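You operate a simulated robot arm through the tools that you are given. There is no shell and no other tool. Be economical: measure what you need, move in short steps, check, and stop when the job is done.

You run a simulated robot arm. Do the job below in one go: nothing can be reset, and whatever is moved stays where it is left.

JOB
Jog both bottles to the stop arm, then lift them onto the shelf.
Fine: the control shelf; jog slowly; drive off before you lift; the arm stays down. Set down upright: white band test bottle, green band test bottle.
Where things are to end (x, y in the base frame): white band test bottle within 0.06 m of [0.38, 0.2]; green band test bottle within 0.06 m of [0.38, 0.33].

Only the result counts: the job must be done as asked and must still hold three seconds after the hand-in. Knocking over, shifting, dropping, spilling or breaking anything else fails it.

ROBOT AND FRAMES
A 7-joint arm with a two-finger parallel gripper, fixed in place. Base frame: the origin is at the foot of the arm, x ahead of it, y to its left, z up. Units: m, degrees, N and s.
With the tool pointing down near the work surface it reaches from about 0.26 to 0.68 m from the base axis. Its first joint turns from -66.0 to 66.0 degrees. Payload 1.57 kg.
The TCP is the grasp point between the finger pads, 0.03 m short of the fingertips. In the tool frame z runs along the fingers and y along their closing line. Largest opening 0.11 m; finger width 0.024, thickness 0.012; the body of the gripper, 0.048 by 0.112 m, starts 0.078 m behind the TCP.
Orientation is that of the tool frame in the base frame, as [roll, pitch, yaw] about the fixed x, y, z axes, in that order (R = Rz(yaw) Ry(pitch) Rx(roll)). With the fingers straight down and closing along the base's y, the tool's x points along the base's -x, its y along +y and its z along -z.

CONTROLS
- The arm moves only by the tool drive_tool. Its argument "commands" is a list of rows, each a list of 3 entries, a list of its own where there are three numbers: the turn, a rotation vector about the tool's x, y, z in degrees, then the shift along the tool's x, y, z in m, then the gripper command, from -1 (fully open) to 1 (shut), values between in proportion. In form: [[[ax, ay, az], [dx, dy, dz], hand], ...]. A call has 1 to 20 rows; each row is the pose to reach, as a shift and turn from the pose commanded when the call began, along the tool's axes at that moment. Rows are played at 5 a second. More than 0.05 m and 8.6 degrees between two rows, or a gripper value outside its range, and nothing of the call is played. A pose out of reach is approached as far as the arm can. The call stops where the force on the tool passes 90 N (or 10 N more than at its start, if that is more) or the arm is blocked; 0.2 s more then pass. The fingers move at their own pace (about 0.108 m/s each) and stop on an object; they squeeze with about 43 N. The grip force told is the motor's: it shows also when the fingers shut on nothing. Time passes only in rows, and 0.2 s behind the last, so rows that repeat a pose let the fingers close. The reply holds the time, the measured pose of the TCP, the force on the tool along the base axes, the opening and the grip force, in the units named above and with some noise, with the torque about the TCP (base axes, N m) and any sound that the robot's microphone picked up, and new pictures: "show" is both (left out), scene, wrist or none.
- Cameras (640 x 400 px; columns grow to the right, rows downward): "scene" is fixed at [0.1659, -0.3881, 1.4068]; the picture's right is [0.79, -0.62, 0.00], its down [-0.32, -0.41, -0.85] and it looks along [0.53, 0.67, -0.53] (base axes); focal length 264 px, centre (320, 200). "wrist" rides on the gripper at [0.07, 0.016, -0.141] in the tool frame; the picture's right is [-0.23, 0.97, 0.00], its down [-0.86, -0.20, -0.48] and it looks along [-0.47, -0.11, 0.88] (tool axes); focal length 222 px, centre (320, 200). There is no depth. A picture from a camera that has moved, and an enlarged one, comes with that camera's place and axes in the base frame and with its lens.
- close_up(camera, box): a new picture of the part [left, top, right, bottom] of that camera's present view, enlarged. The clock stands still meanwhile.
- hand_in(): hands the job in; it is judged then, once.

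Go step by step. Nothing tells you positions but the pictures and the camera data: compare them with the known pose of the tool, close in by small moves and look again before you grip or let go. The budget is 120 turns and 200 pictures, counting those below and the enlarged ones. Unless the task says otherwise, let go and move clear before handing in, and close with one line.

The tools are called after ">>>" by a JSON object that holds its "method" and its "body". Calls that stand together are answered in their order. drive_tool: Moves the arm, as the interface text tells. Its arguments: {"type":"object","properties":{"commands":{"type":"array"},"show":{"type":"string","enum":["both","scene","wrist","none"]}},"required":["commands"]} The other tools are called the same way: close_up (camera, box) takes an enlarged picture of a part of a camera's view; hand_in () hands the job in.

At the start:

```text
clock: 0.0
tool_pos: [0.3456, -0.1049, 1.2898]
tcp_rot: [-180.0, -0.1, -180.0]
ft_force: [-0.3, -0.4, 0.6]
torque: [0.01, 0.05, 0.01]
finger_gap: 0.1098
finger_force: 0.0
```

scene: 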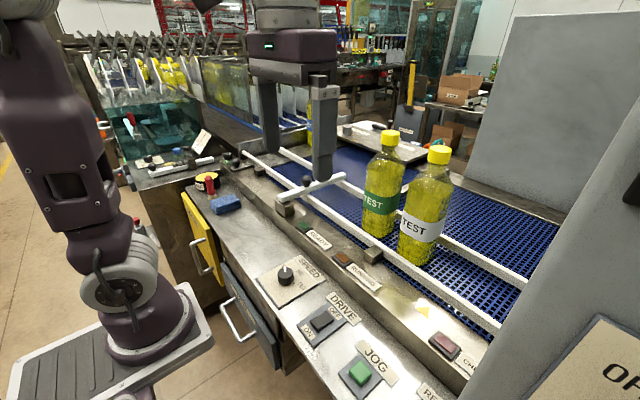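
wrist: 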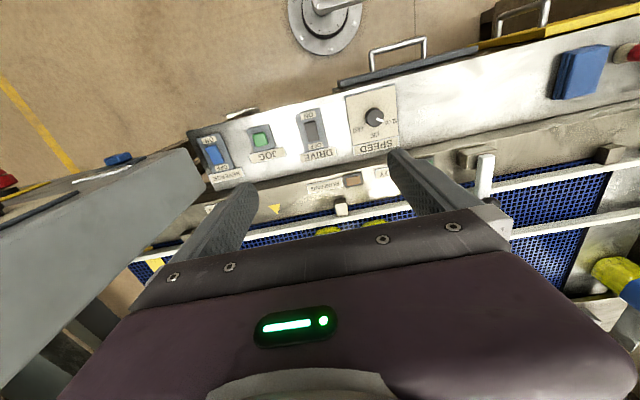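

I see two yellow-capped bottles on a blue conveyor, with a control panel in front (SPEED knob, DRIVE rocker, JOG button, REVERSE rocker). I'll look closer at the panel and the bottles.

>>> {"method": "close_up", "body": {"camera": "scene", "box": [230, 220, 480, 400]}}

>>> {"method": "close_up", "body": {"camera": "scene", "box": [240, 110, 500, 280]}}

>>> {"method": "close_up", "body": {"camera": "wrist", "box": [180, 60, 460, 260]}}

>>> {"method": "close_up", "body": {"camera": "scene", "box": [80, 50, 300, 220]}}

```text
2.22 times, centred on (355, 310) of scene
camera zoom: at [0.1659, -0.3881, 1.4068], right [0.79, -0.62, 0.0], down [-0.32, -0.41, -0.85], along [0.53, 0.67, -0.53], focal length 587 px, centre (242, -44)
```

zoom: 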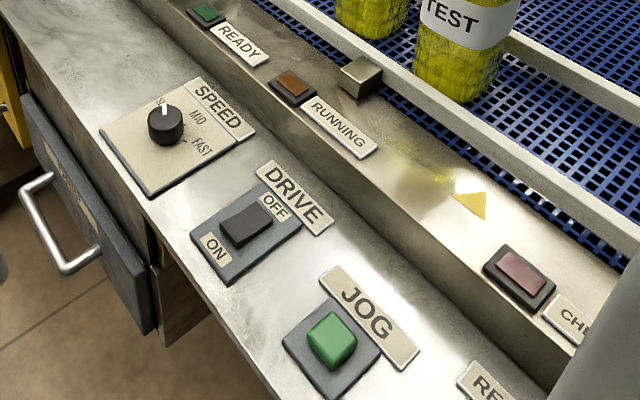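

```text
2.35 times, centred on (370, 195) of scene
camera zoom: at [0.1659, -0.3881, 1.4068], right [0.79, -0.62, 0.0], down [-0.32, -0.41, -0.85], along [0.53, 0.67, -0.53], focal length 622 px, centre (202, 212)
```

zoom: 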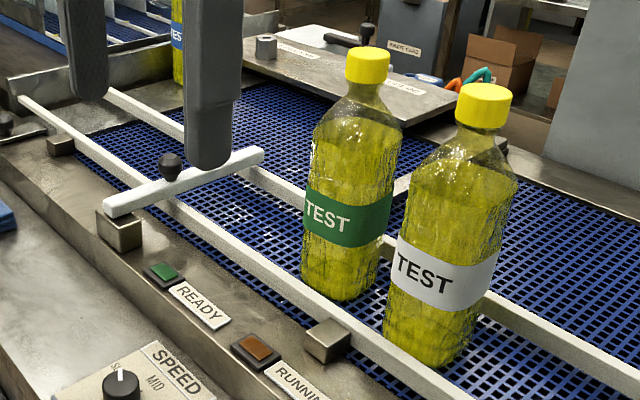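

```text
2.00 times, centred on (320, 160) of wrist
camera zoom: at [0.2756, -0.0884, 1.43], right [0.23, 0.97, 0.0], down [0.86, -0.2, 0.48], along [0.47, -0.11, -0.88], focal length 444 px, centre (320, 280)
```

zoom: 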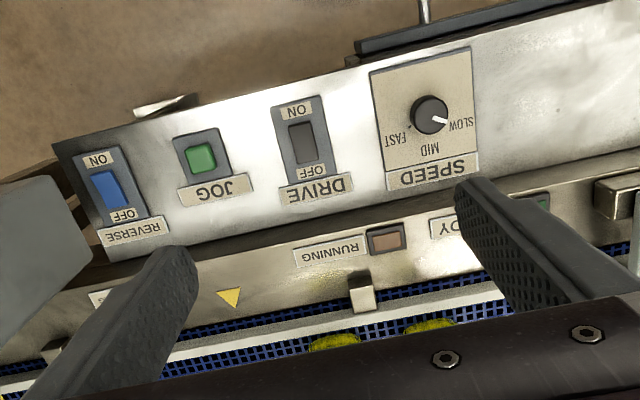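

```text
2.35 times, centred on (190, 135) of scene
camera zoom: at [0.1659, -0.3881, 1.4068], right [0.79, -0.62, 0.0], down [-0.32, -0.41, -0.85], along [0.53, 0.67, -0.53], focal length 622 px, centre (626, 353)
```

zoom: 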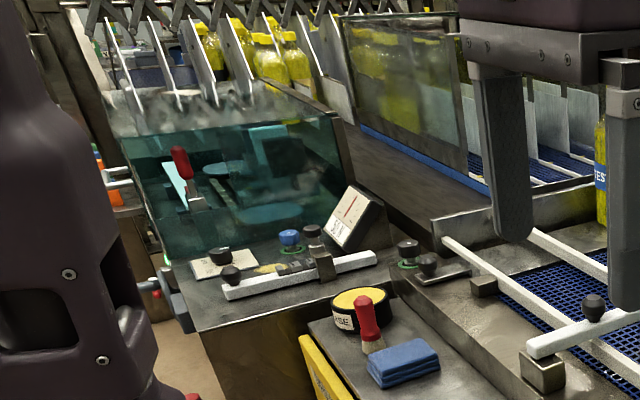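

The speed knob seems to point at SLOW, the panel is at z≈0.91, and the bottles sit around x≈0.66 with the stop arm at y≈0.25. I'll check the switches' states closely.

>>> {"method": "close_up", "body": {"camera": "wrist", "box": [280, 85, 400, 160]}}

>>> {"method": "close_up", "body": {"camera": "wrist", "box": [180, 110, 300, 185]}}

>>> {"method": "close_up", "body": {"camera": "scene", "box": [250, 250, 370, 350]}}

>>> {"method": "close_up", "body": {"camera": "wrist", "box": [440, 30, 640, 260]}}

```text
5.33 times, centred on (340, 122) of wrist
camera zoom: at [0.2756, -0.0884, 1.43], right [0.23, 0.97, 0.0], down [0.86, -0.2, 0.48], along [0.47, -0.11, -0.88], focal length 1185 px, centre (213, 613)
```

zoom: 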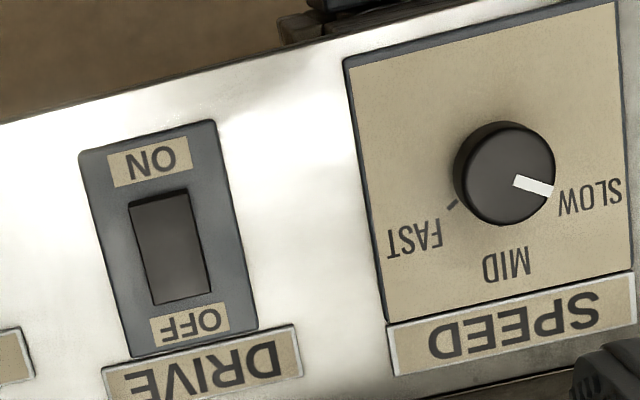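

```text
5.33 times, centred on (240, 148) of wrist
camera zoom: at [0.2756, -0.0884, 1.43], right [0.23, 0.97, 0.0], down [0.86, -0.2, 0.48], along [0.47, -0.11, -0.88], focal length 1185 px, centre (747, 480)
```

zoom: 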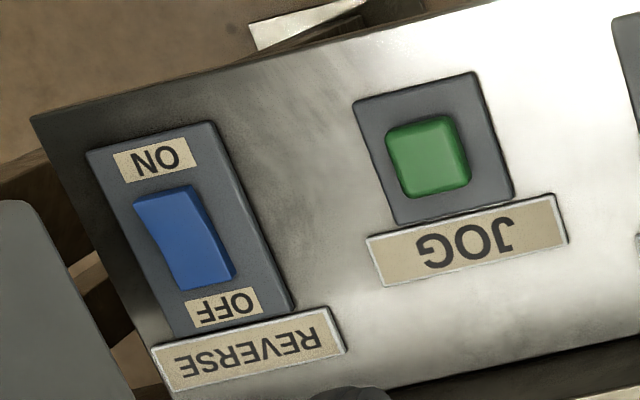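

```text
4.00 times, centred on (310, 300) of scene
camera zoom: at [0.1659, -0.3881, 1.4068], right [0.79, -0.62, 0.0], down [-0.32, -0.41, -0.85], along [0.53, 0.67, -0.53], focal length 1057 px, centre (360, -200)
```

zoom: 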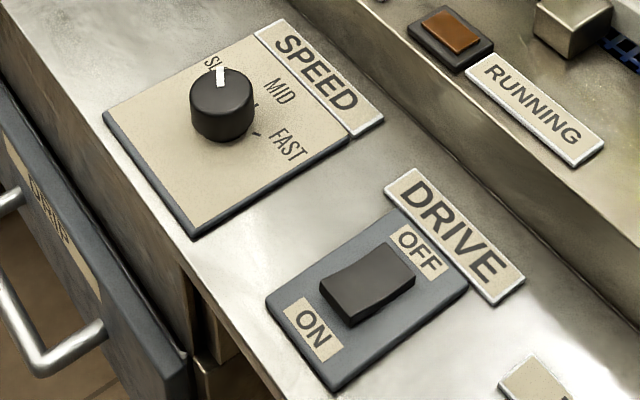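

```text
1.74 times, centred on (540, 145) of wrist
camera zoom: at [0.2756, -0.0884, 1.43], right [0.23, 0.97, 0.0], down [0.86, -0.2, 0.48], along [0.47, -0.11, -0.88], focal length 386 px, centre (-63, 296)
```

zoom: 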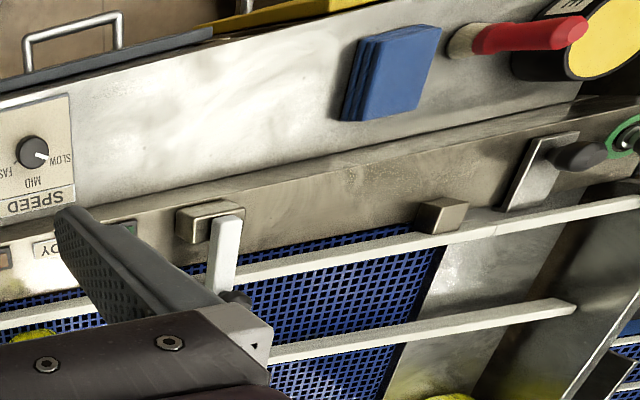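

Speed is on SLOW, and both rockers look to be OFF. I'll close the fingers and hover above the JOG button (~[0.363, -0.252, 0.92]) for a check.

>>> {"method": "drive_tool", "body": {"commands": [[[0, 0, 0], [-0.005, -0.04, 0], 1], [[0, 0, 0], [-0.01, -0.08, 0.02], 1], [[0, 0, 0], [-0.015, -0.115, 0.05], 1], [[0, 0, 0], [-0.017, -0.14, 0.085], 1], [[0, 0, 0], [-0.017, -0.147, 0.125], 1], [[0, 0, 0], [-0.017, -0.147, 0.165], 1], [[0, 0, 0], [-0.017, -0.147, 0.205], 1], [[0, 0, 0], [-0.017, -0.147, 0.24], 1], [[0, 0, 0], [-0.017, -0.147, 0.26], 1], [[0, 0, 0], [-0.017, -0.147, 0.27], 1], [[0, 0, 0], [-0.017, -0.147, 0.27], 1]]}}

```text
clock: 2.4
tool_pos: [0.3617, -0.2513, 1.0195]
tcp_rot: [-180.0, 0.0, -180.0]
ft_force: [0.0, 1.0, 0.5]
torque: [0.01, -0.01, 0.01]
finger_gap: 0.0
finger_force: 21.0
camera wrist: at [0.2916, -0.236, 1.1602], right [0.23, 0.97, 0.0], down [0.85, -0.2, 0.48], along [0.47, -0.11, -0.88], focal length 222 px, centre (320, 200)
```

scene: 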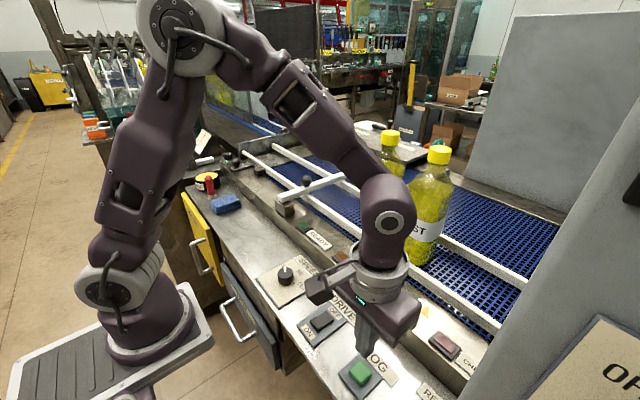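
wrist: 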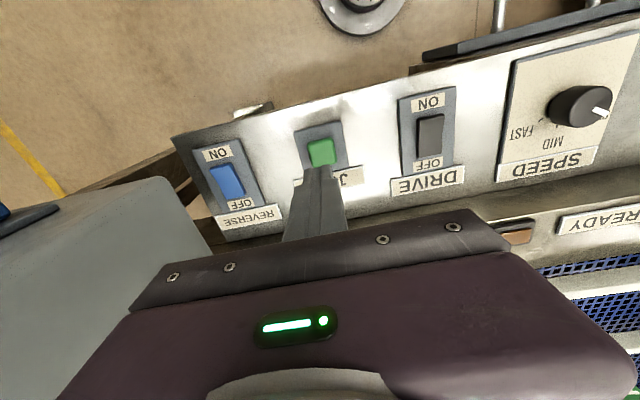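

The closed fingertips are centred over JOG. I'll lower gently, pressing a little.

>>> {"method": "drive_tool", "body": {"commands": [[[0, 0, 0], [0, 0, 0.02], 1], [[0, 0, 0], [0, 0, 0.04], 1], [[0, 0, 0], [0, 0, 0.055], 1], [[0, 0, 0], [0, 0, 0.06], 1], [[0, 0, 0], [0, 0, 0.064], 1], [[0, 0, 0], [0, 0, 0.068], 1]], "show": "scene"}}

```text
clock: 3.8
tool_pos: [0.3615, -0.2514, 0.952]
tcp_rot: [-180.0, 0.0, -180.0]
ft_force: [1.1, 0.4, -0.7]
torque: [-0.03, 0.01, 0.02]
finger_gap: 0.0
finger_force: 21.0
```

scene: 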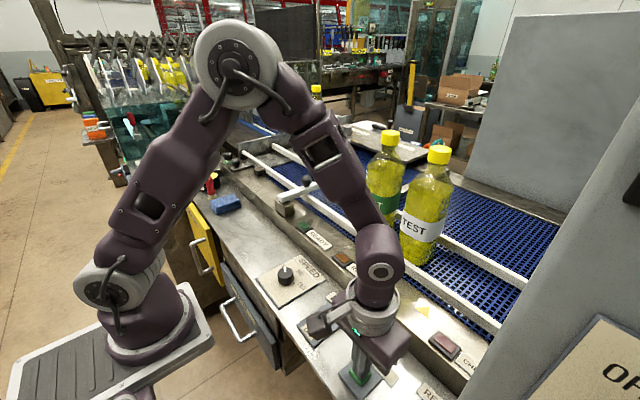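

No contact yet (tip at z≈0.922). I'll keep pressing in small steps.

>>> {"method": "drive_tool", "body": {"commands": [[[0, 0, 0], [0, 0, 0.003], 1], [[0, 0, 0], [0, 0, 0.006], 1], [[0, 0, 0], [0, 0, 0.006], 1]], "show": "none"}}

```text
clock: 4.6
tool_pos: [0.3626, -0.251, 0.9461]
tcp_rot: [-180.0, 0.0, -180.0]
ft_force: [0.9, -0.8, 2.1]
torque: [-0.01, 0.02, 0.0]
finger_gap: 0.0
finger_force: 21.0
heard: click
```

A click: JOG is engaged. I'll hold briefly and see whether the belt moves.

>>> {"method": "drive_tool", "body": {"commands": [[[0, 0, 0], [0, 0, 0], 1], [[0, 0, 0], [0, 0, 0], 1], [[0, 0, 0], [0, 0, 0], 1]], "show": "scene"}}

>>> {"method": "close_up", "body": {"camera": "scene", "box": [280, 110, 480, 280]}}

```text
clock: 5.4
tool_pos: [0.3615, -0.2513, 0.9463]
tcp_rot: [180.0, 0.0, 180.0]
ft_force: [0.2, -0.9, 2.5]
torque: [-0.03, 0.0, -0.01]
finger_gap: 0.0001
finger_force: 21.7
```

scene: 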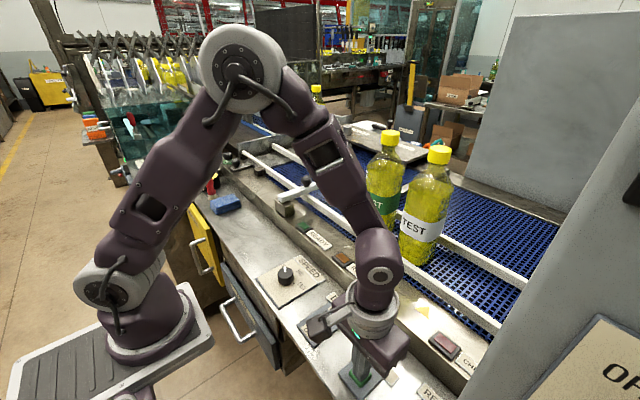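

```text
2.35 times, centred on (380, 195) of scene
camera zoom: at [0.1659, -0.3881, 1.4068], right [0.79, -0.62, 0.0], down [-0.32, -0.41, -0.85], along [0.53, 0.67, -0.52], focal length 622 px, centre (179, 212)
```

zoom: 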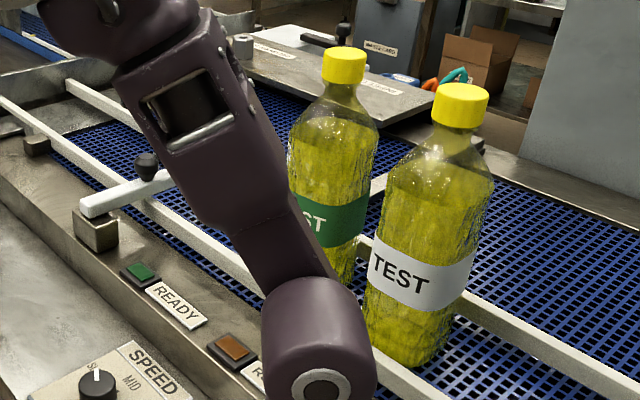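

Holding JOG doesn't move the bottles (DRIVE is apparently off and needed). I'll release, move over the ON end of the DRIVE rocker (~[0.352, -0.136]) and check.

>>> {"method": "drive_tool", "body": {"commands": [[[0, 0, 0], [0, 0, -0.02], 1], [[0, 0, 0], [0, 0, -0.05], 1], [[0, 0, 0], [0.005, 0.035, -0.054], 1], [[0, 0, 0], [0.01, 0.075, -0.054], 1], [[0, 0, 0], [0.011, 0.105, -0.054], 1], [[0, 0, 0], [0.011, 0.1155, -0.054], 1], [[0, 0, 0], [0.011, 0.1155, -0.054], 1]]}}

>>> {"method": "close_up", "body": {"camera": "wrist", "box": [260, 100, 400, 190]}}

```text
clock: 7.0
tool_pos: [0.3513, -0.1353, 0.999]
tcp_rot: [-179.9, 0.0, 180.0]
ft_force: [-0.5, -0.1, 0.5]
torque: [-0.01, 0.0, 0.0]
finger_gap: 0.0
finger_force: 20.4
camera wrist: at [0.2814, -0.1193, 1.1405], right [0.23, 0.97, 0.0], down [0.85, -0.2, 0.48], along [0.47, -0.11, -0.88], focal length 222 px, centre (320, 200)
```

scene: 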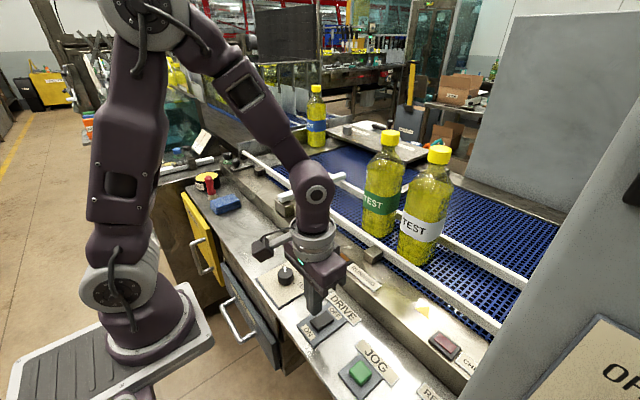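
wrist: 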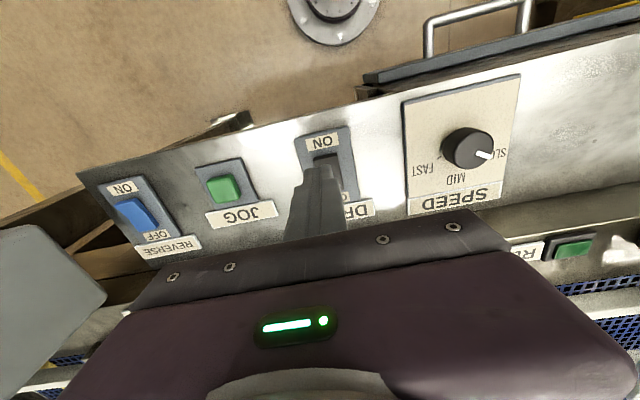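

```text
4.44 times, centred on (330, 145) of wrist
camera zoom: at [0.2814, -0.1193, 1.1405], right [0.23, 0.97, 0.0], down [0.85, -0.2, 0.48], along [0.47, -0.11, -0.88], focal length 987 px, centre (276, 444)
```

zoom: 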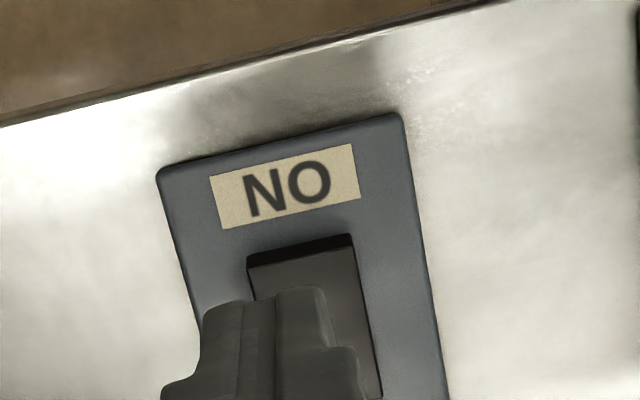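

The ON edge of the rocker is raised (so DRIVE is off), at about [0.355, -0.131]. I'll adjust and press it in small steps.

>>> {"method": "drive_tool", "body": {"commands": [[[0, 0, 0], [-0.005, 0.005, 0.01], 1], [[0, 0, 0], [-0.005, 0.005, 0.03], 1], [[0, 0, 0], [-0.005, 0.005, 0.04], 1], [[0, 0, 0], [-0.005, 0.005, 0.045], 1], [[0, 0, 0], [-0.005, 0.005, 0.048], 1], [[0, 0, 0], [-0.005, 0.005, 0.051], 1], [[0, 0, 0], [-0.005, 0.005, 0.054], 1]], "show": "scene"}}

```text
clock: 8.6
tool_pos: [0.357, -0.1321, 0.946]
tcp_rot: [-179.9, 0.1, 180.0]
ft_force: [-0.4, -0.1, 0.3]
torque: [0.03, 0.01, -0.01]
finger_gap: 0.0
finger_force: 21.0
```

scene: 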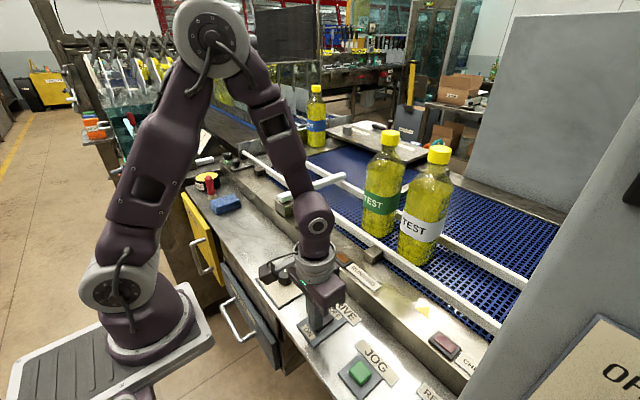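

Still no contact (tip ≈0.916). I'll continue down in 2 mm steps.

>>> {"method": "drive_tool", "body": {"commands": [[[0, 0, 0], [0, 0, 0.002], 1], [[0, 0, 0], [0, 0, 0.004], 1], [[0, 0, 0], [0, 0, 0.006], 1], [[0, 0, 0], [0, 0, 0.006], 1]], "show": "none"}}

```text
clock: 9.2
tool_pos: [0.3567, -0.1319, 0.9455]
tcp_rot: [-179.9, 0.3, -180.0]
ft_force: [-8.2, 5.8, 29.7]
torque: [0.22, -0.07, 0.1]
finger_gap: 0.0
finger_force: 21.3
stopped in row 2: the force on the tool passed its limit at 104 N (the readings are from after the stop); the commanded pose is now the measured one
```

It met something hard with no click. I'll lift and look at the rocker.

>>> {"method": "drive_tool", "body": {"commands": [[[0, 0, 0], [0, 0, -0.02], 1], [[0, 0, 0], [0.02, 0, -0.04], 1], [[0, 0, 0], [0.06, 0, -0.05], 1], [[0, 0, 0], [0.06, 0, -0.05], 1]]}}

>>> {"method": "close_up", "body": {"camera": "wrist", "box": [260, 100, 420, 200]}}

>>> {"method": "close_up", "body": {"camera": "scene", "box": [280, 280, 380, 360]}}

```text
clock: 10.2
tool_pos: [0.297, -0.1313, 0.9941]
tcp_rot: [-180.0, 0.4, 180.0]
ft_force: [0.3, 0.3, 0.1]
torque: [-0.02, -0.02, -0.01]
finger_gap: 0.0002
finger_force: 21.2
camera wrist: at [0.2272, -0.1148, 1.1345], right [0.23, 0.97, 0.0], down [0.85, -0.2, 0.48], along [0.47, -0.11, -0.88], focal length 222 px, centre (320, 200)
```

scene: 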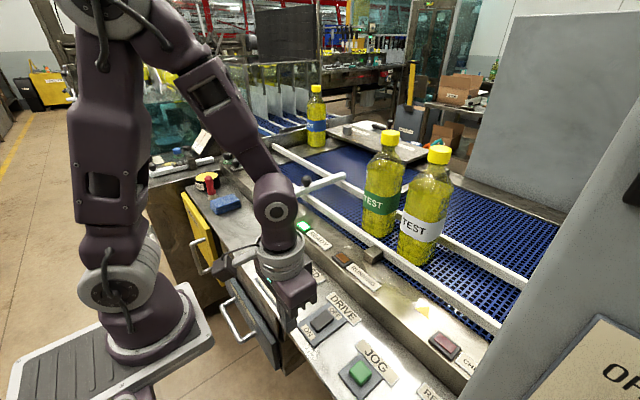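
wrist: 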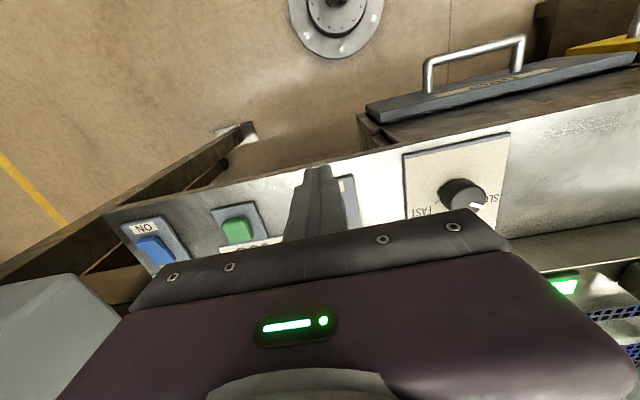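

```text
4.00 times, centred on (340, 150) of wrist
camera zoom: at [0.2272, -0.1148, 1.1345], right [0.23, 0.97, 0.0], down [0.85, -0.2, 0.48], along [0.47, -0.11, -0.88], focal length 888 px, centre (240, 400)
```

zoom: 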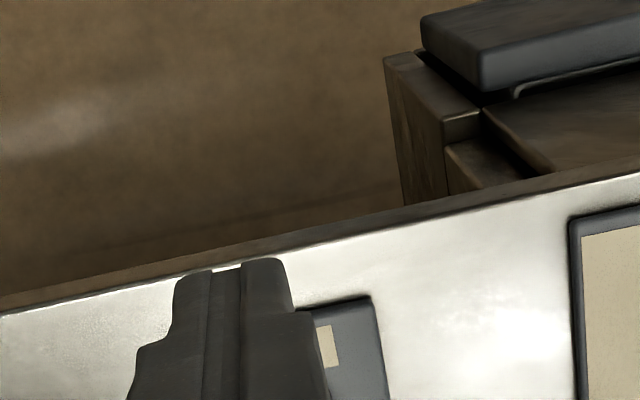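

```text
5.00 times, centred on (330, 320) of scene
camera zoom: at [0.1659, -0.3881, 1.4068], right [0.79, -0.62, 0.0], down [-0.32, -0.41, -0.85], along [0.53, 0.67, -0.53], focal length 1322 px, centre (270, -400)
```

zoom: 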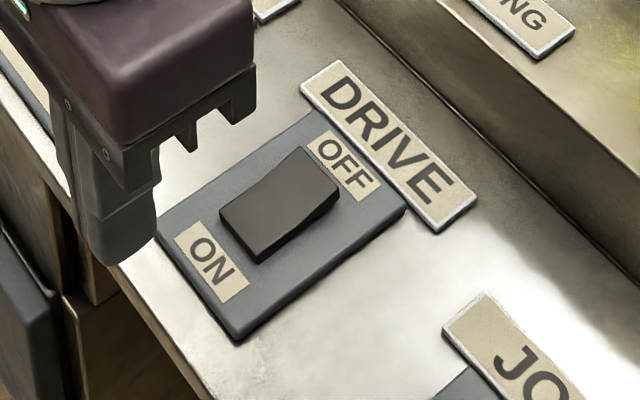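

READY is now lit, so DRIVE is on. Back to JOG: press and hold for a bit while watching the bottles.

>>> {"method": "drive_tool", "body": {"commands": [[[0, 0, 0], [-0.02, -0.03, 0], 1], [[0, 0, 0], [-0.04, -0.07, 0], 1], [[0, 0, 0], [-0.06, -0.11, 0], 1], [[0, 0, 0], [-0.065, -0.12, 0.01], 1], [[0, 0, 0], [-0.065, -0.12, 0.03], 1], [[0, 0, 0], [-0.065, -0.12, 0.042], 1], [[0, 0, 0], [-0.065, -0.12, 0.045], 1], [[0, 0, 0], [-0.065, -0.12, 0.048], 1], [[0, 0, 0], [-0.065, -0.12, 0.048], 1], [[0, 0, 0], [-0.065, -0.12, 0.048], 1]], "show": "scene"}}

```text
clock: 12.4
tool_pos: [0.3624, -0.2521, 0.9459]
tcp_rot: [-179.9, 0.2, -180.0]
ft_force: [1.3, 0.1, 2.5]
torque: [0.01, -0.03, 0.02]
finger_gap: 0.0
finger_force: 20.9
heard: click
```

scene: 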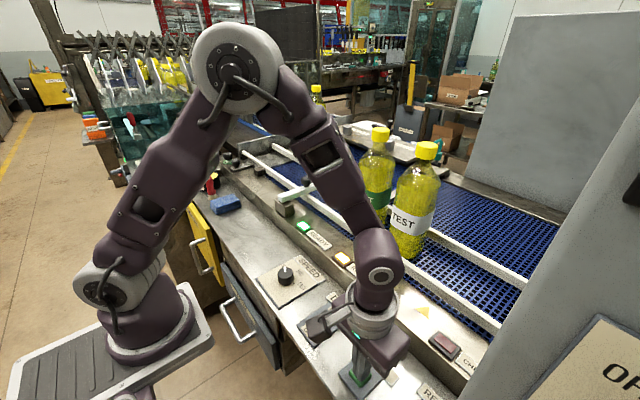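

The belt is moving the bottles toward the stop. I'll hold another second and look.

>>> {"method": "drive_tool", "body": {"commands": [[[0, 0, 0], [0, 0, 0], 1], [[0, 0, 0], [0, 0, 0], 1], [[0, 0, 0], [0, 0, 0], 1], [[0, 0, 0], [0, 0, 0], 1]], "show": "scene"}}

```text
clock: 13.4
tool_pos: [0.3632, -0.2501, 0.9463]
tcp_rot: [-179.9, 0.3, 180.0]
ft_force: [-0.5, -0.5, 2.2]
torque: [0.0, 0.0, -0.01]
finger_gap: 0.0
finger_force: 21.7
```

scene: 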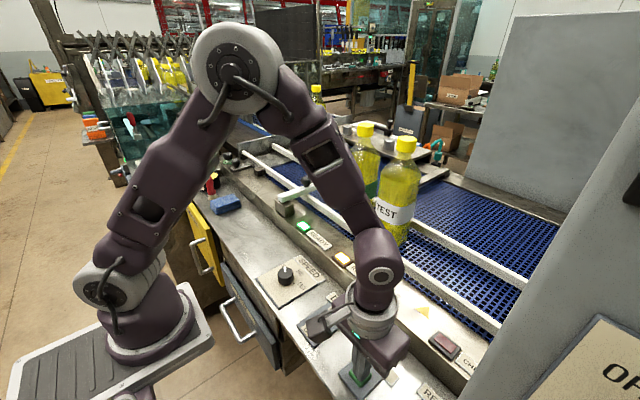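

Steady at ~0.05 m/s. I'll hold another ~2 s.

>>> {"method": "drive_tool", "body": {"commands": [[[0, 0, 0], [0, 0, 0], 1], [[0, 0, 0], [0, 0, 0], 1], [[0, 0, 0], [0, 0, 0], 1], [[0, 0, 0], [0, 0, 0], 1], [[0, 0, 0], [0, 0, 0], 1], [[0, 0, 0], [0, 0, 0], 1], [[0, 0, 0], [0, 0, 0], 1], [[0, 0, 0], [0, 0, 0], 1]], "show": "scene"}}

```text
clock: 15.2
tool_pos: [0.3617, -0.2516, 0.9456]
tcp_rot: [-179.9, 0.3, -180.0]
ft_force: [-0.2, -0.6, 1.2]
torque: [0.02, 0.01, -0.01]
finger_gap: 0.0001
finger_force: 21.7
```

scene: 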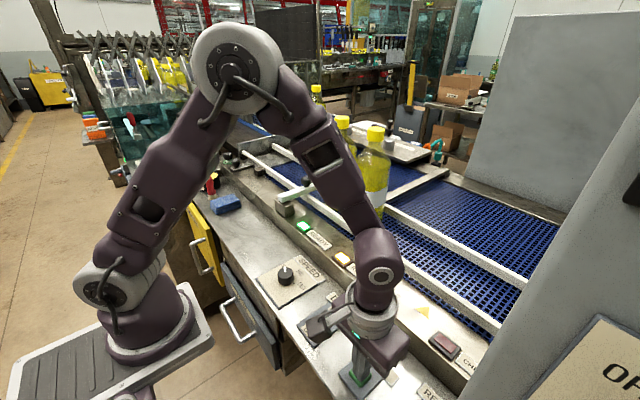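

Green is near y≈0.13, approaching contact with the stop (~0.165). I'll hold in short bursts.

>>> {"method": "drive_tool", "body": {"commands": [[[0, 0, 0], [0, 0, 0], 1], [[0, 0, 0], [0, 0, 0], 1], [[0, 0, 0], [0, 0, 0], 1]], "show": "scene"}}

>>> {"method": "close_up", "body": {"camera": "scene", "box": [260, 90, 420, 220]}}

```text
clock: 16.0
tool_pos: [0.3623, -0.251, 0.947]
tcp_rot: [-179.9, 0.3, -179.9]
ft_force: [-0.5, 0.9, 2.2]
torque: [0.01, 0.04, -0.06]
finger_gap: 0.0
finger_force: 20.9
```

scene: 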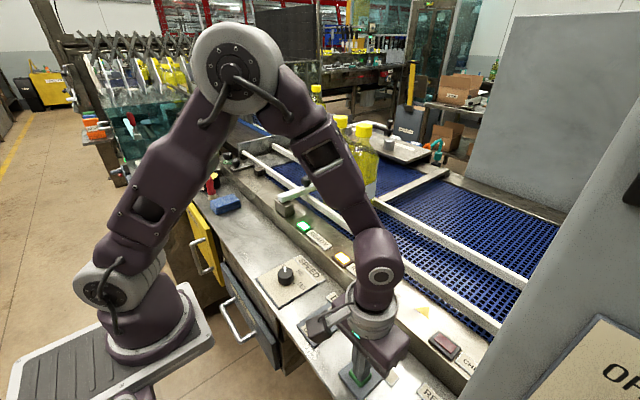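

```text
3.08 times, centred on (340, 155) of scene
camera zoom: at [0.1659, -0.3881, 1.4068], right [0.79, -0.62, 0.0], down [-0.32, -0.41, -0.85], along [0.53, 0.67, -0.53], focal length 813 px, centre (258, 338)
```

zoom: 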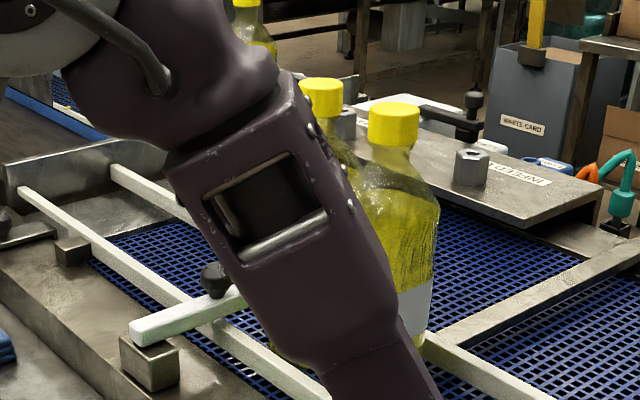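

Green seems stopped by the arm; white is closing in. One more short hold.

>>> {"method": "drive_tool", "body": {"commands": [[[0, 0, 0], [0, 0, 0], 1], [[0, 0, 0], [0, 0, 0], 1]], "show": "none"}}

>>> {"method": "close_up", "body": {"camera": "scene", "box": [260, 90, 420, 220]}}

```text
clock: 16.6
tool_pos: [0.3619, -0.2515, 0.9465]
tcp_rot: [-179.9, 0.3, -179.9]
ft_force: [-0.4, 0.7, 2.4]
torque: [0.03, 0.03, -0.01]
finger_gap: 0.0
finger_force: 21.3
```

```text
3.08 times, centred on (340, 155) of scene
camera zoom: at [0.1659, -0.3881, 1.4068], right [0.79, -0.62, 0.0], down [-0.32, -0.41, -0.85], along [0.53, 0.67, -0.53], focal length 813 px, centre (258, 338)
```

zoom: 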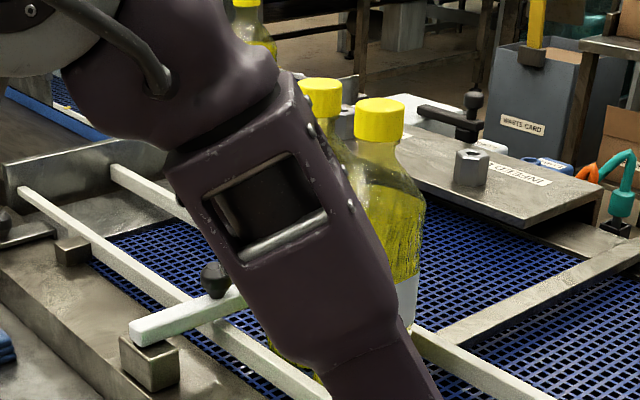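

Nearly touching (spacing ≈0.07 m). One more short hold to confirm.

>>> {"method": "drive_tool", "body": {"commands": [[[0, 0, 0], [0, 0, 0], 1], [[0, 0, 0], [0, 0, 0], 1]], "show": "none"}}

>>> {"method": "close_up", "body": {"camera": "scene", "box": [260, 90, 420, 220]}}

```text
clock: 17.2
tool_pos: [0.363, -0.2518, 0.947]
tcp_rot: [-180.0, 0.2, 179.9]
ft_force: [-0.5, -0.3, 3.0]
torque: [0.02, 0.01, 0.01]
finger_gap: 0.0
finger_force: 21.0
```

```text
3.08 times, centred on (340, 155) of scene
camera zoom: at [0.1659, -0.3881, 1.4068], right [0.79, -0.62, 0.0], down [-0.32, -0.41, -0.85], along [0.53, 0.67, -0.53], focal length 813 px, centre (258, 338)
```

zoom: 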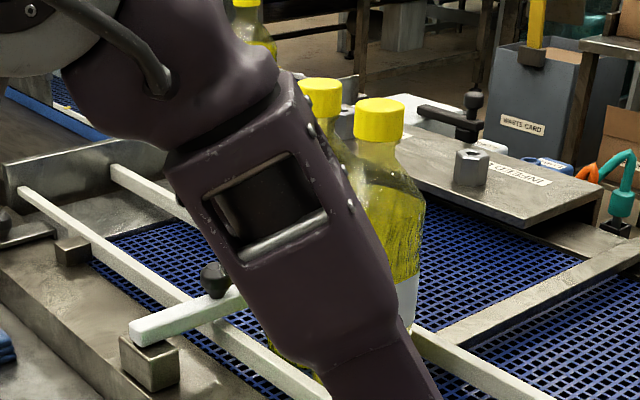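

Both bottles are queued against the stop. I'll release JOG, then go over the OFF end of the DRIVE rocker (~[0.383, -0.132]).

>>> {"method": "drive_tool", "body": {"commands": [[[0, 0, 0], [0, 0, -0.02], 1], [[0, 0, 0], [0, 0, -0.045], 1], [[0, 0, 0], [-0.006, 0.035, -0.045], 1], [[0, 0, 0], [-0.014, 0.075, -0.045], 1], [[0, 0, 0], [-0.021, 0.11, -0.045], 1], [[0, 0, 0], [-0.021, 0.119, -0.045], 1], [[0, 0, 0], [-0.021, 0.119, -0.02], 1], [[0, 0, 0], [-0.021, 0.119, -0.01], 1], [[0, 0, 0], [-0.021, 0.119, -0.006], 1]]}}

>>> {"method": "close_up", "body": {"camera": "scene", "box": [280, 270, 380, 350]}}

```text
clock: 19.2
tool_pos: [0.382, -0.1318, 0.9531]
tcp_rot: [-179.8, 0.3, 180.0]
ft_force: [1.2, 1.0, 0.3]
torque: [0.03, 0.04, 0.01]
finger_gap: 0.0
finger_force: 21.4
camera wrist: at [0.3128, -0.1158, 1.0924], right [0.23, 0.97, 0.0], down [0.85, -0.2, 0.48], along [0.47, -0.11, -0.88], focal length 222 px, centre (320, 200)
```

scene: 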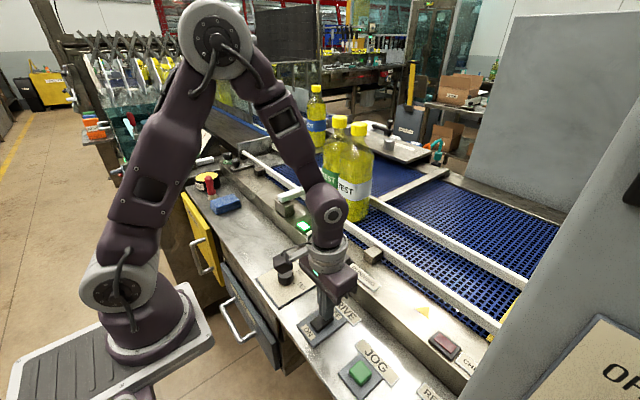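
wrist: 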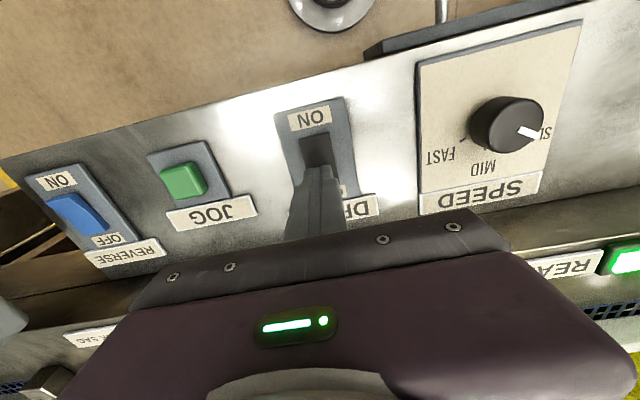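

```text
5.00 times, centred on (330, 310) of scene
camera zoom: at [0.1659, -0.3881, 1.4068], right [0.79, -0.62, 0.0], down [-0.32, -0.41, -0.85], along [0.53, 0.67, -0.53], focal length 1322 px, centre (270, -350)
```

zoom: 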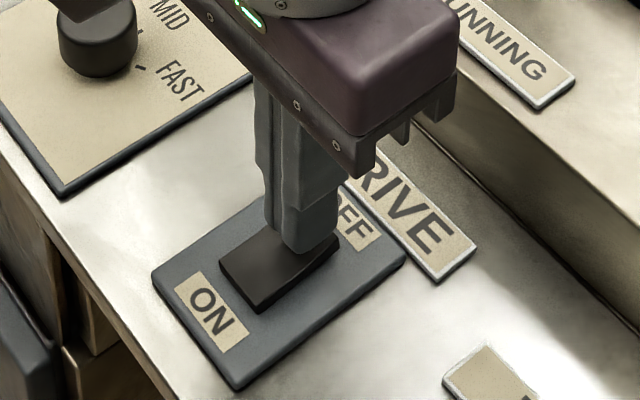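

Aligned over the OFF end. Pressing in small steps.

>>> {"method": "drive_tool", "body": {"commands": [[[0, 0, 0], [0, 0, 0.002], 1], [[0, 0, 0], [0, 0, 0.004], 1], [[0, 0, 0], [0, 0, 0.006], 1], [[0, 0, 0], [0, 0, 0.007], 1], [[0, 0, 0], [0, 0, 0.008], 1], [[0, 0, 0], [0, 0, 0.009], 1]], "show": "scene"}}

```text
clock: 20.7
tool_pos: [0.3848, -0.1326, 0.945]
tcp_rot: [-179.9, 0.4, 180.0]
ft_force: [-7.2, 4.7, 22.7]
torque: [0.2, 0.47, -0.01]
finger_gap: 0.0
finger_force: 21.8
stopped in row 6: the force on the tool passed its limit at 95 N (the readings are from after the stop); the commanded pose is now the measured one
```

scene: 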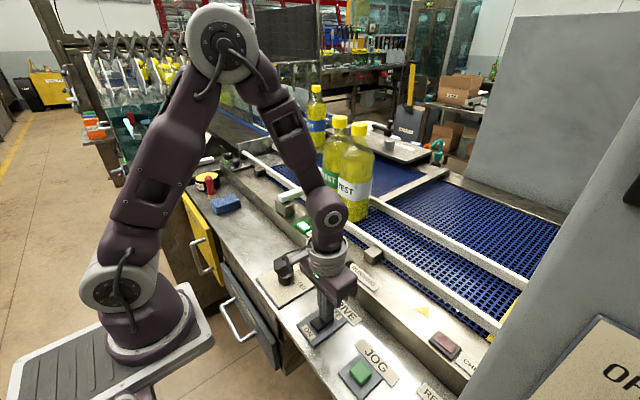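

READY looks dark again. I'll rise straight up well above the bottle caps, open the gripper, and look.

>>> {"method": "drive_tool", "body": {"commands": [[[0, 0, 0], [0, 0, -0.03], 1], [[0, 0, 0], [0, 0, -0.08], 1], [[0, 0, 0], [0.01, 0, -0.125], 1], [[0, 0, 0], [0.02, 0, -0.17], 1], [[0, 0, 0], [0.02, 0, -0.215], 0.5], [[0, 0, 0], [0.02, 0.02, -0.26], 0], [[0, 0, 0], [0.02, 0.05, -0.3], -0.3], [[0, 0, 0], [0.01, 0.09, -0.33], -0.3], [[0, 0, 0], [-0.0, 0.13, -0.35], -0.3], [[0, 0, 0], [-0.015, 0.17, -0.37], -0.3], [[0, 0, 0], [-0.035, 0.2, -0.37], -0.3], [[0, 0, 0], [-0.035, 0.2, -0.37], -0.3]]}}

>>> {"method": "close_up", "body": {"camera": "scene", "box": [250, 90, 430, 270]}}

>>> {"method": "close_up", "body": {"camera": "scene", "box": [250, 200, 400, 350]}}

```text
refused: row 8 steps farther than a row can; nothing moved
```

```text
2.22 times, centred on (340, 180) of scene
camera zoom: at [0.1654, -0.3879, 1.407], right [0.79, -0.62, 0.0], down [-0.32, -0.41, -0.85], along [0.53, 0.67, -0.52], focal length 587 px, centre (276, 244)
```

zoom: 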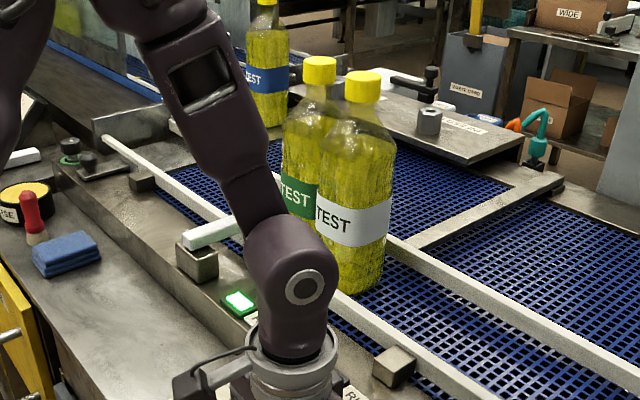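

```text
2.67 times, centred on (325, 275) of scene
camera zoom: at [0.1654, -0.3879, 1.407], right [0.79, -0.62, 0.0], down [-0.32, -0.41, -0.85], along [0.53, 0.67, -0.52], focal length 705 px, centre (307, 0)
```

zoom: 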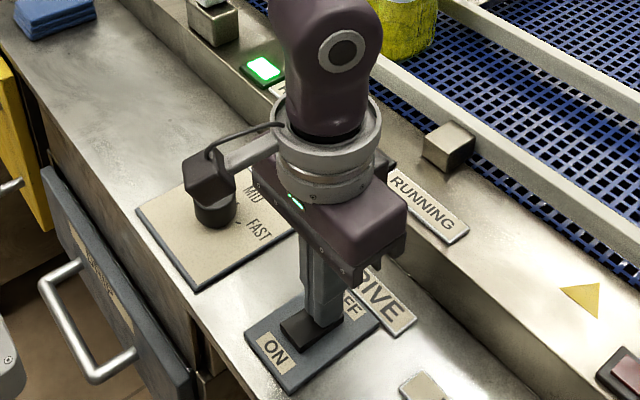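

READY is still lit. I'll lift off a little and inspect the rocker.

>>> {"method": "drive_tool", "body": {"commands": [[[0, 0, 0], [0, 0, -0.02], 1], [[0, 0, 0], [0, 0.03, -0.05], 1], [[0, 0, 0], [0, 0.06, -0.07], 1], [[0, 0, 0], [0, 0.06, -0.07], 1]]}}

>>> {"method": "close_up", "body": {"camera": "scene", "box": [280, 200, 400, 350]}}

>>> {"method": "close_up", "body": {"camera": "wrist", "box": [140, 100, 320, 220]}}

```text
clock: 21.7
tool_pos: [0.383, -0.0702, 1.0149]
tcp_rot: [-179.7, 0.4, -179.9]
ft_force: [0.5, -0.5, -0.5]
torque: [0.0, 0.01, -0.01]
finger_gap: 0.0
finger_force: 21.2
camera wrist: at [0.3118, -0.0542, 1.1546], right [0.23, 0.97, 0.0], down [0.85, -0.2, 0.49], along [0.47, -0.11, -0.87], focal length 222 px, centre (320, 200)
```

scene: 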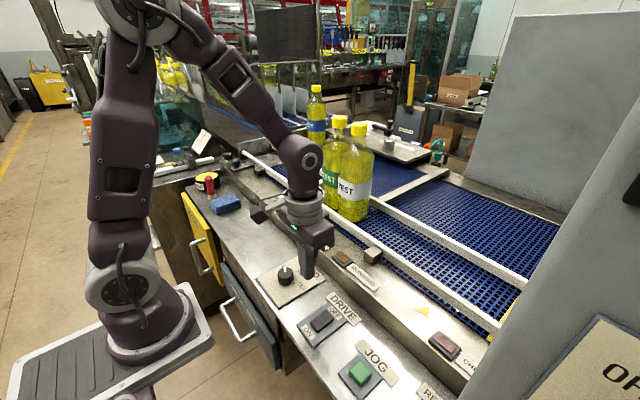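
wrist: 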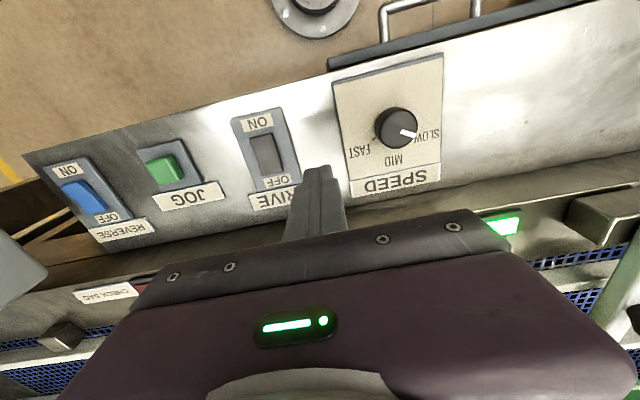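

```text
2.67 times, centred on (340, 275) of scene
camera zoom: at [0.1659, -0.3881, 1.4068], right [0.79, -0.62, 0.0], down [-0.32, -0.41, -0.85], along [0.53, 0.67, -0.53], focal length 705 px, centre (267, 0)
```

zoom: 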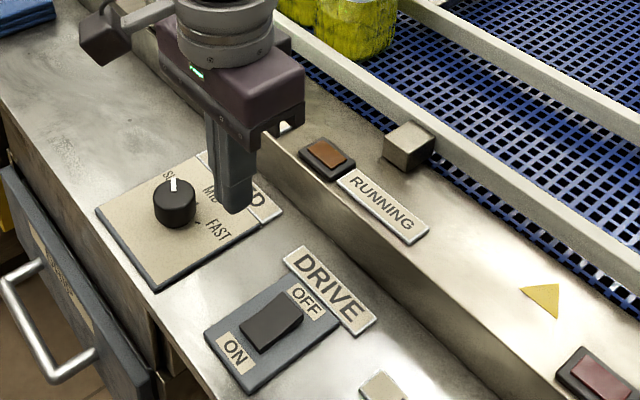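

```text
3.33 times, centred on (230, 160) of wrist
camera zoom: at [0.3118, -0.0542, 1.1546], right [0.23, 0.97, 0.0], down [0.85, -0.2, 0.49], along [0.47, -0.11, -0.87], focal length 740 px, centre (620, 333)
```

zoom: 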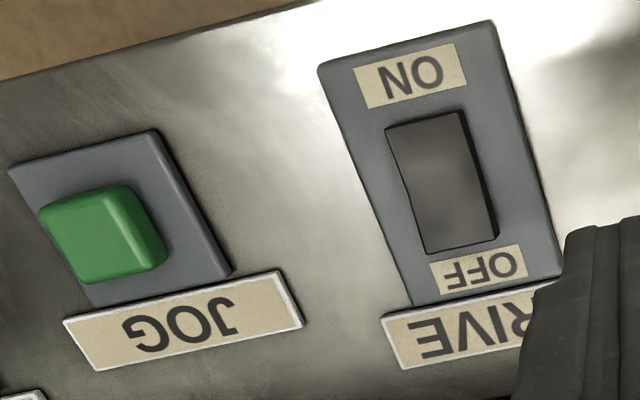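

>>> {"method": "close_up", "body": {"camera": "scene", "box": [290, 290, 360, 345]}}

>>> {"method": "close_up", "body": {"camera": "wrist", "box": [225, 100, 315, 210]}}

>>> {"method": "close_up", "body": {"camera": "wrist", "box": [40, 145, 170, 250]}}

```text
7.27 times, centred on (325, 318) of scene
camera zoom: at [0.1659, -0.3881, 1.4068], right [0.79, -0.62, 0.0], down [-0.32, -0.41, -0.85], along [0.53, 0.67, -0.53], focal length 1922 px, centre (284, -654)
```

zoom: 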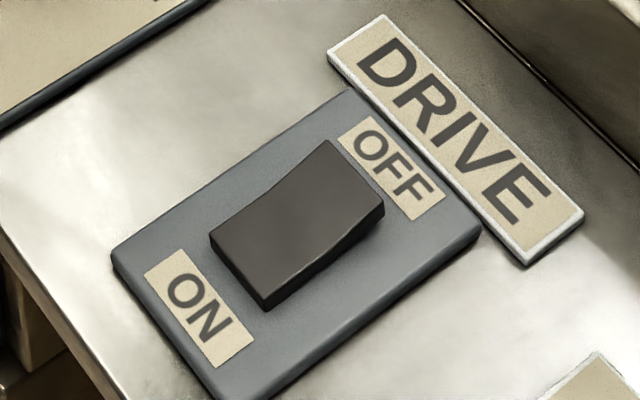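

```text
3.64 times, centred on (270, 155) of wrist
camera zoom: at [0.3118, -0.0542, 1.1546], right [0.23, 0.97, 0.0], down [0.85, -0.2, 0.49], along [0.47, -0.11, -0.87], focal length 808 px, centre (502, 364)
```

zoom: 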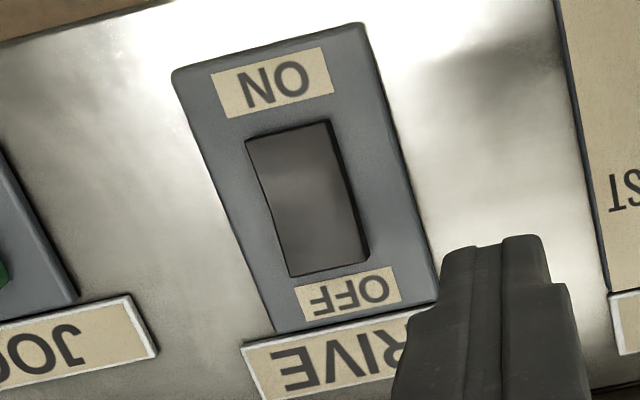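

```text
3.81 times, centred on (105, 198) of wrist
camera zoom: at [0.3118, -0.0542, 1.1546], right [0.23, 0.97, 0.0], down [0.85, -0.2, 0.49], along [0.47, -0.11, -0.87], focal length 846 px, centre (1139, 210)
```

zoom: 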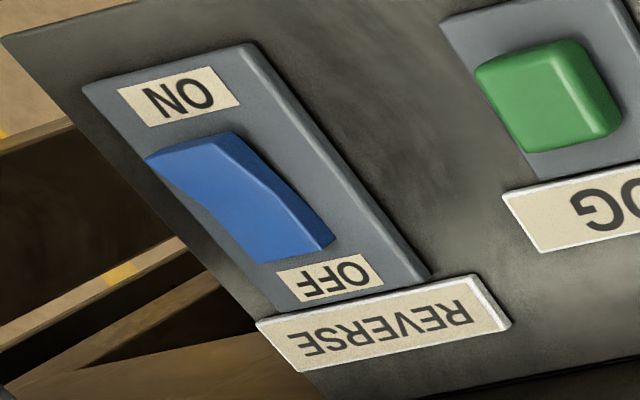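

The ON end still looks depressed and READY is lit, so OFF did not toggle — my tip likely overhung onto the base plate. The rocker spans x≈0.350–0.394 at y≈-0.129; I'll press again a bit further in (x≈0.379).

>>> {"method": "drive_tool", "body": {"commands": [[[0, 0, 0], [0.002, -0.03, 0], 1], [[0, 0, 0], [0.004, -0.0588, 0.01], 1], [[0, 0, 0], [0.004, -0.0588, 0.04], 1], [[0, 0, 0], [0.004, -0.0588, 0.058], 1], [[0, 0, 0], [0.004, -0.0588, 0.064], 1], [[0, 0, 0], [0.004, -0.0588, 0.066], 1], [[0, 0, 0], [0.004, -0.0588, 0.068], 1], [[0, 0, 0], [0.004, -0.0588, 0.07], 1], [[0, 0, 0], [0.004, -0.0588, 0.071], 1], [[0, 0, 0], [0.004, -0.0588, 0.072], 1]], "show": "none"}}

>>> {"method": "close_up", "body": {"camera": "scene", "box": [280, 200, 400, 350]}}

```text
clock: 23.8
tool_pos: [0.3804, -0.1319, 0.9461]
tcp_rot: [-179.8, 0.6, -180.0]
ft_force: [-7.9, 3.7, 26.9]
torque: [0.16, 0.42, -0.01]
finger_gap: 0.0
finger_force: 21.0
stopped in row 10: the force on the tool passed its limit at 100 N (the readings are from after the stop); the commanded pose is now the measured one
```

```text
2.67 times, centred on (340, 275) of scene
camera zoom: at [0.1654, -0.3879, 1.407], right [0.79, -0.62, 0.0], down [-0.32, -0.41, -0.85], along [0.53, 0.67, -0.52], focal length 705 px, centre (267, 0)
```

zoom: 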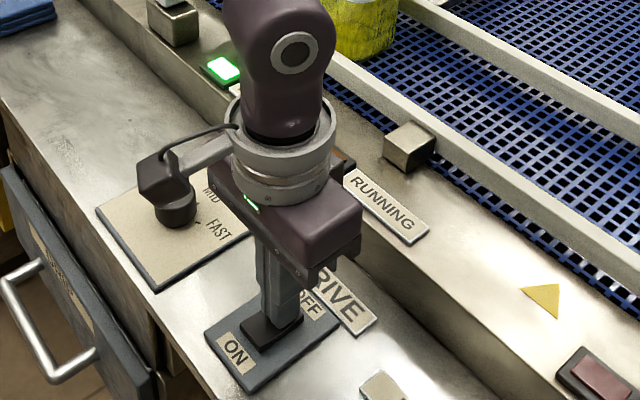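

READY stays lit; the torque shows the tip bearing on the rocker's middle ridge (x≈0.373). I'll lift and press farther out toward the OFF end (x≈0.391).

>>> {"method": "drive_tool", "body": {"commands": [[[0, 0, 0], [0, 0, -0.015], 1], [[0, 0, 0], [-0.011, 0.002, -0.015], 1], [[0, 0, 0], [-0.011, 0.002, -0.008], 1], [[0, 0, 0], [-0.011, 0.002, -0.004], 1], [[0, 0, 0], [-0.011, 0.002, -0.001], 1], [[0, 0, 0], [-0.011, 0.002, 0.001], 1], [[0, 0, 0], [-0.011, 0.002, 0.002], 1], [[0, 0, 0], [-0.011, 0.002, 0.003], 1], [[0, 0, 0], [-0.011, 0.002, 0.004], 1]], "show": "none"}}

>>> {"method": "close_up", "body": {"camera": "scene", "box": [280, 200, 400, 350]}}

```text
clock: 25.7
tool_pos: [0.3927, -0.1298, 0.9453]
tcp_rot: [-179.7, 0.9, 180.0]
ft_force: [-6.2, 4.2, 23.1]
torque: [0.14, 0.42, -0.08]
finger_gap: 0.0
finger_force: 21.8
stopped in row 9: the force on the tool passed its limit at 98 N (the readings are from after the stop); the commanded pose is now the measured one
```

```text
2.67 times, centred on (340, 275) of scene
camera zoom: at [0.1655, -0.3879, 1.4069], right [0.79, -0.62, 0.0], down [-0.32, -0.41, -0.85], along [0.53, 0.67, -0.52], focal length 705 px, centre (267, 0)
```

zoom: 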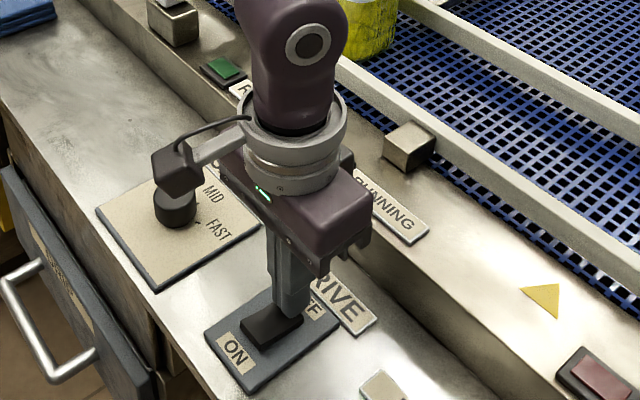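

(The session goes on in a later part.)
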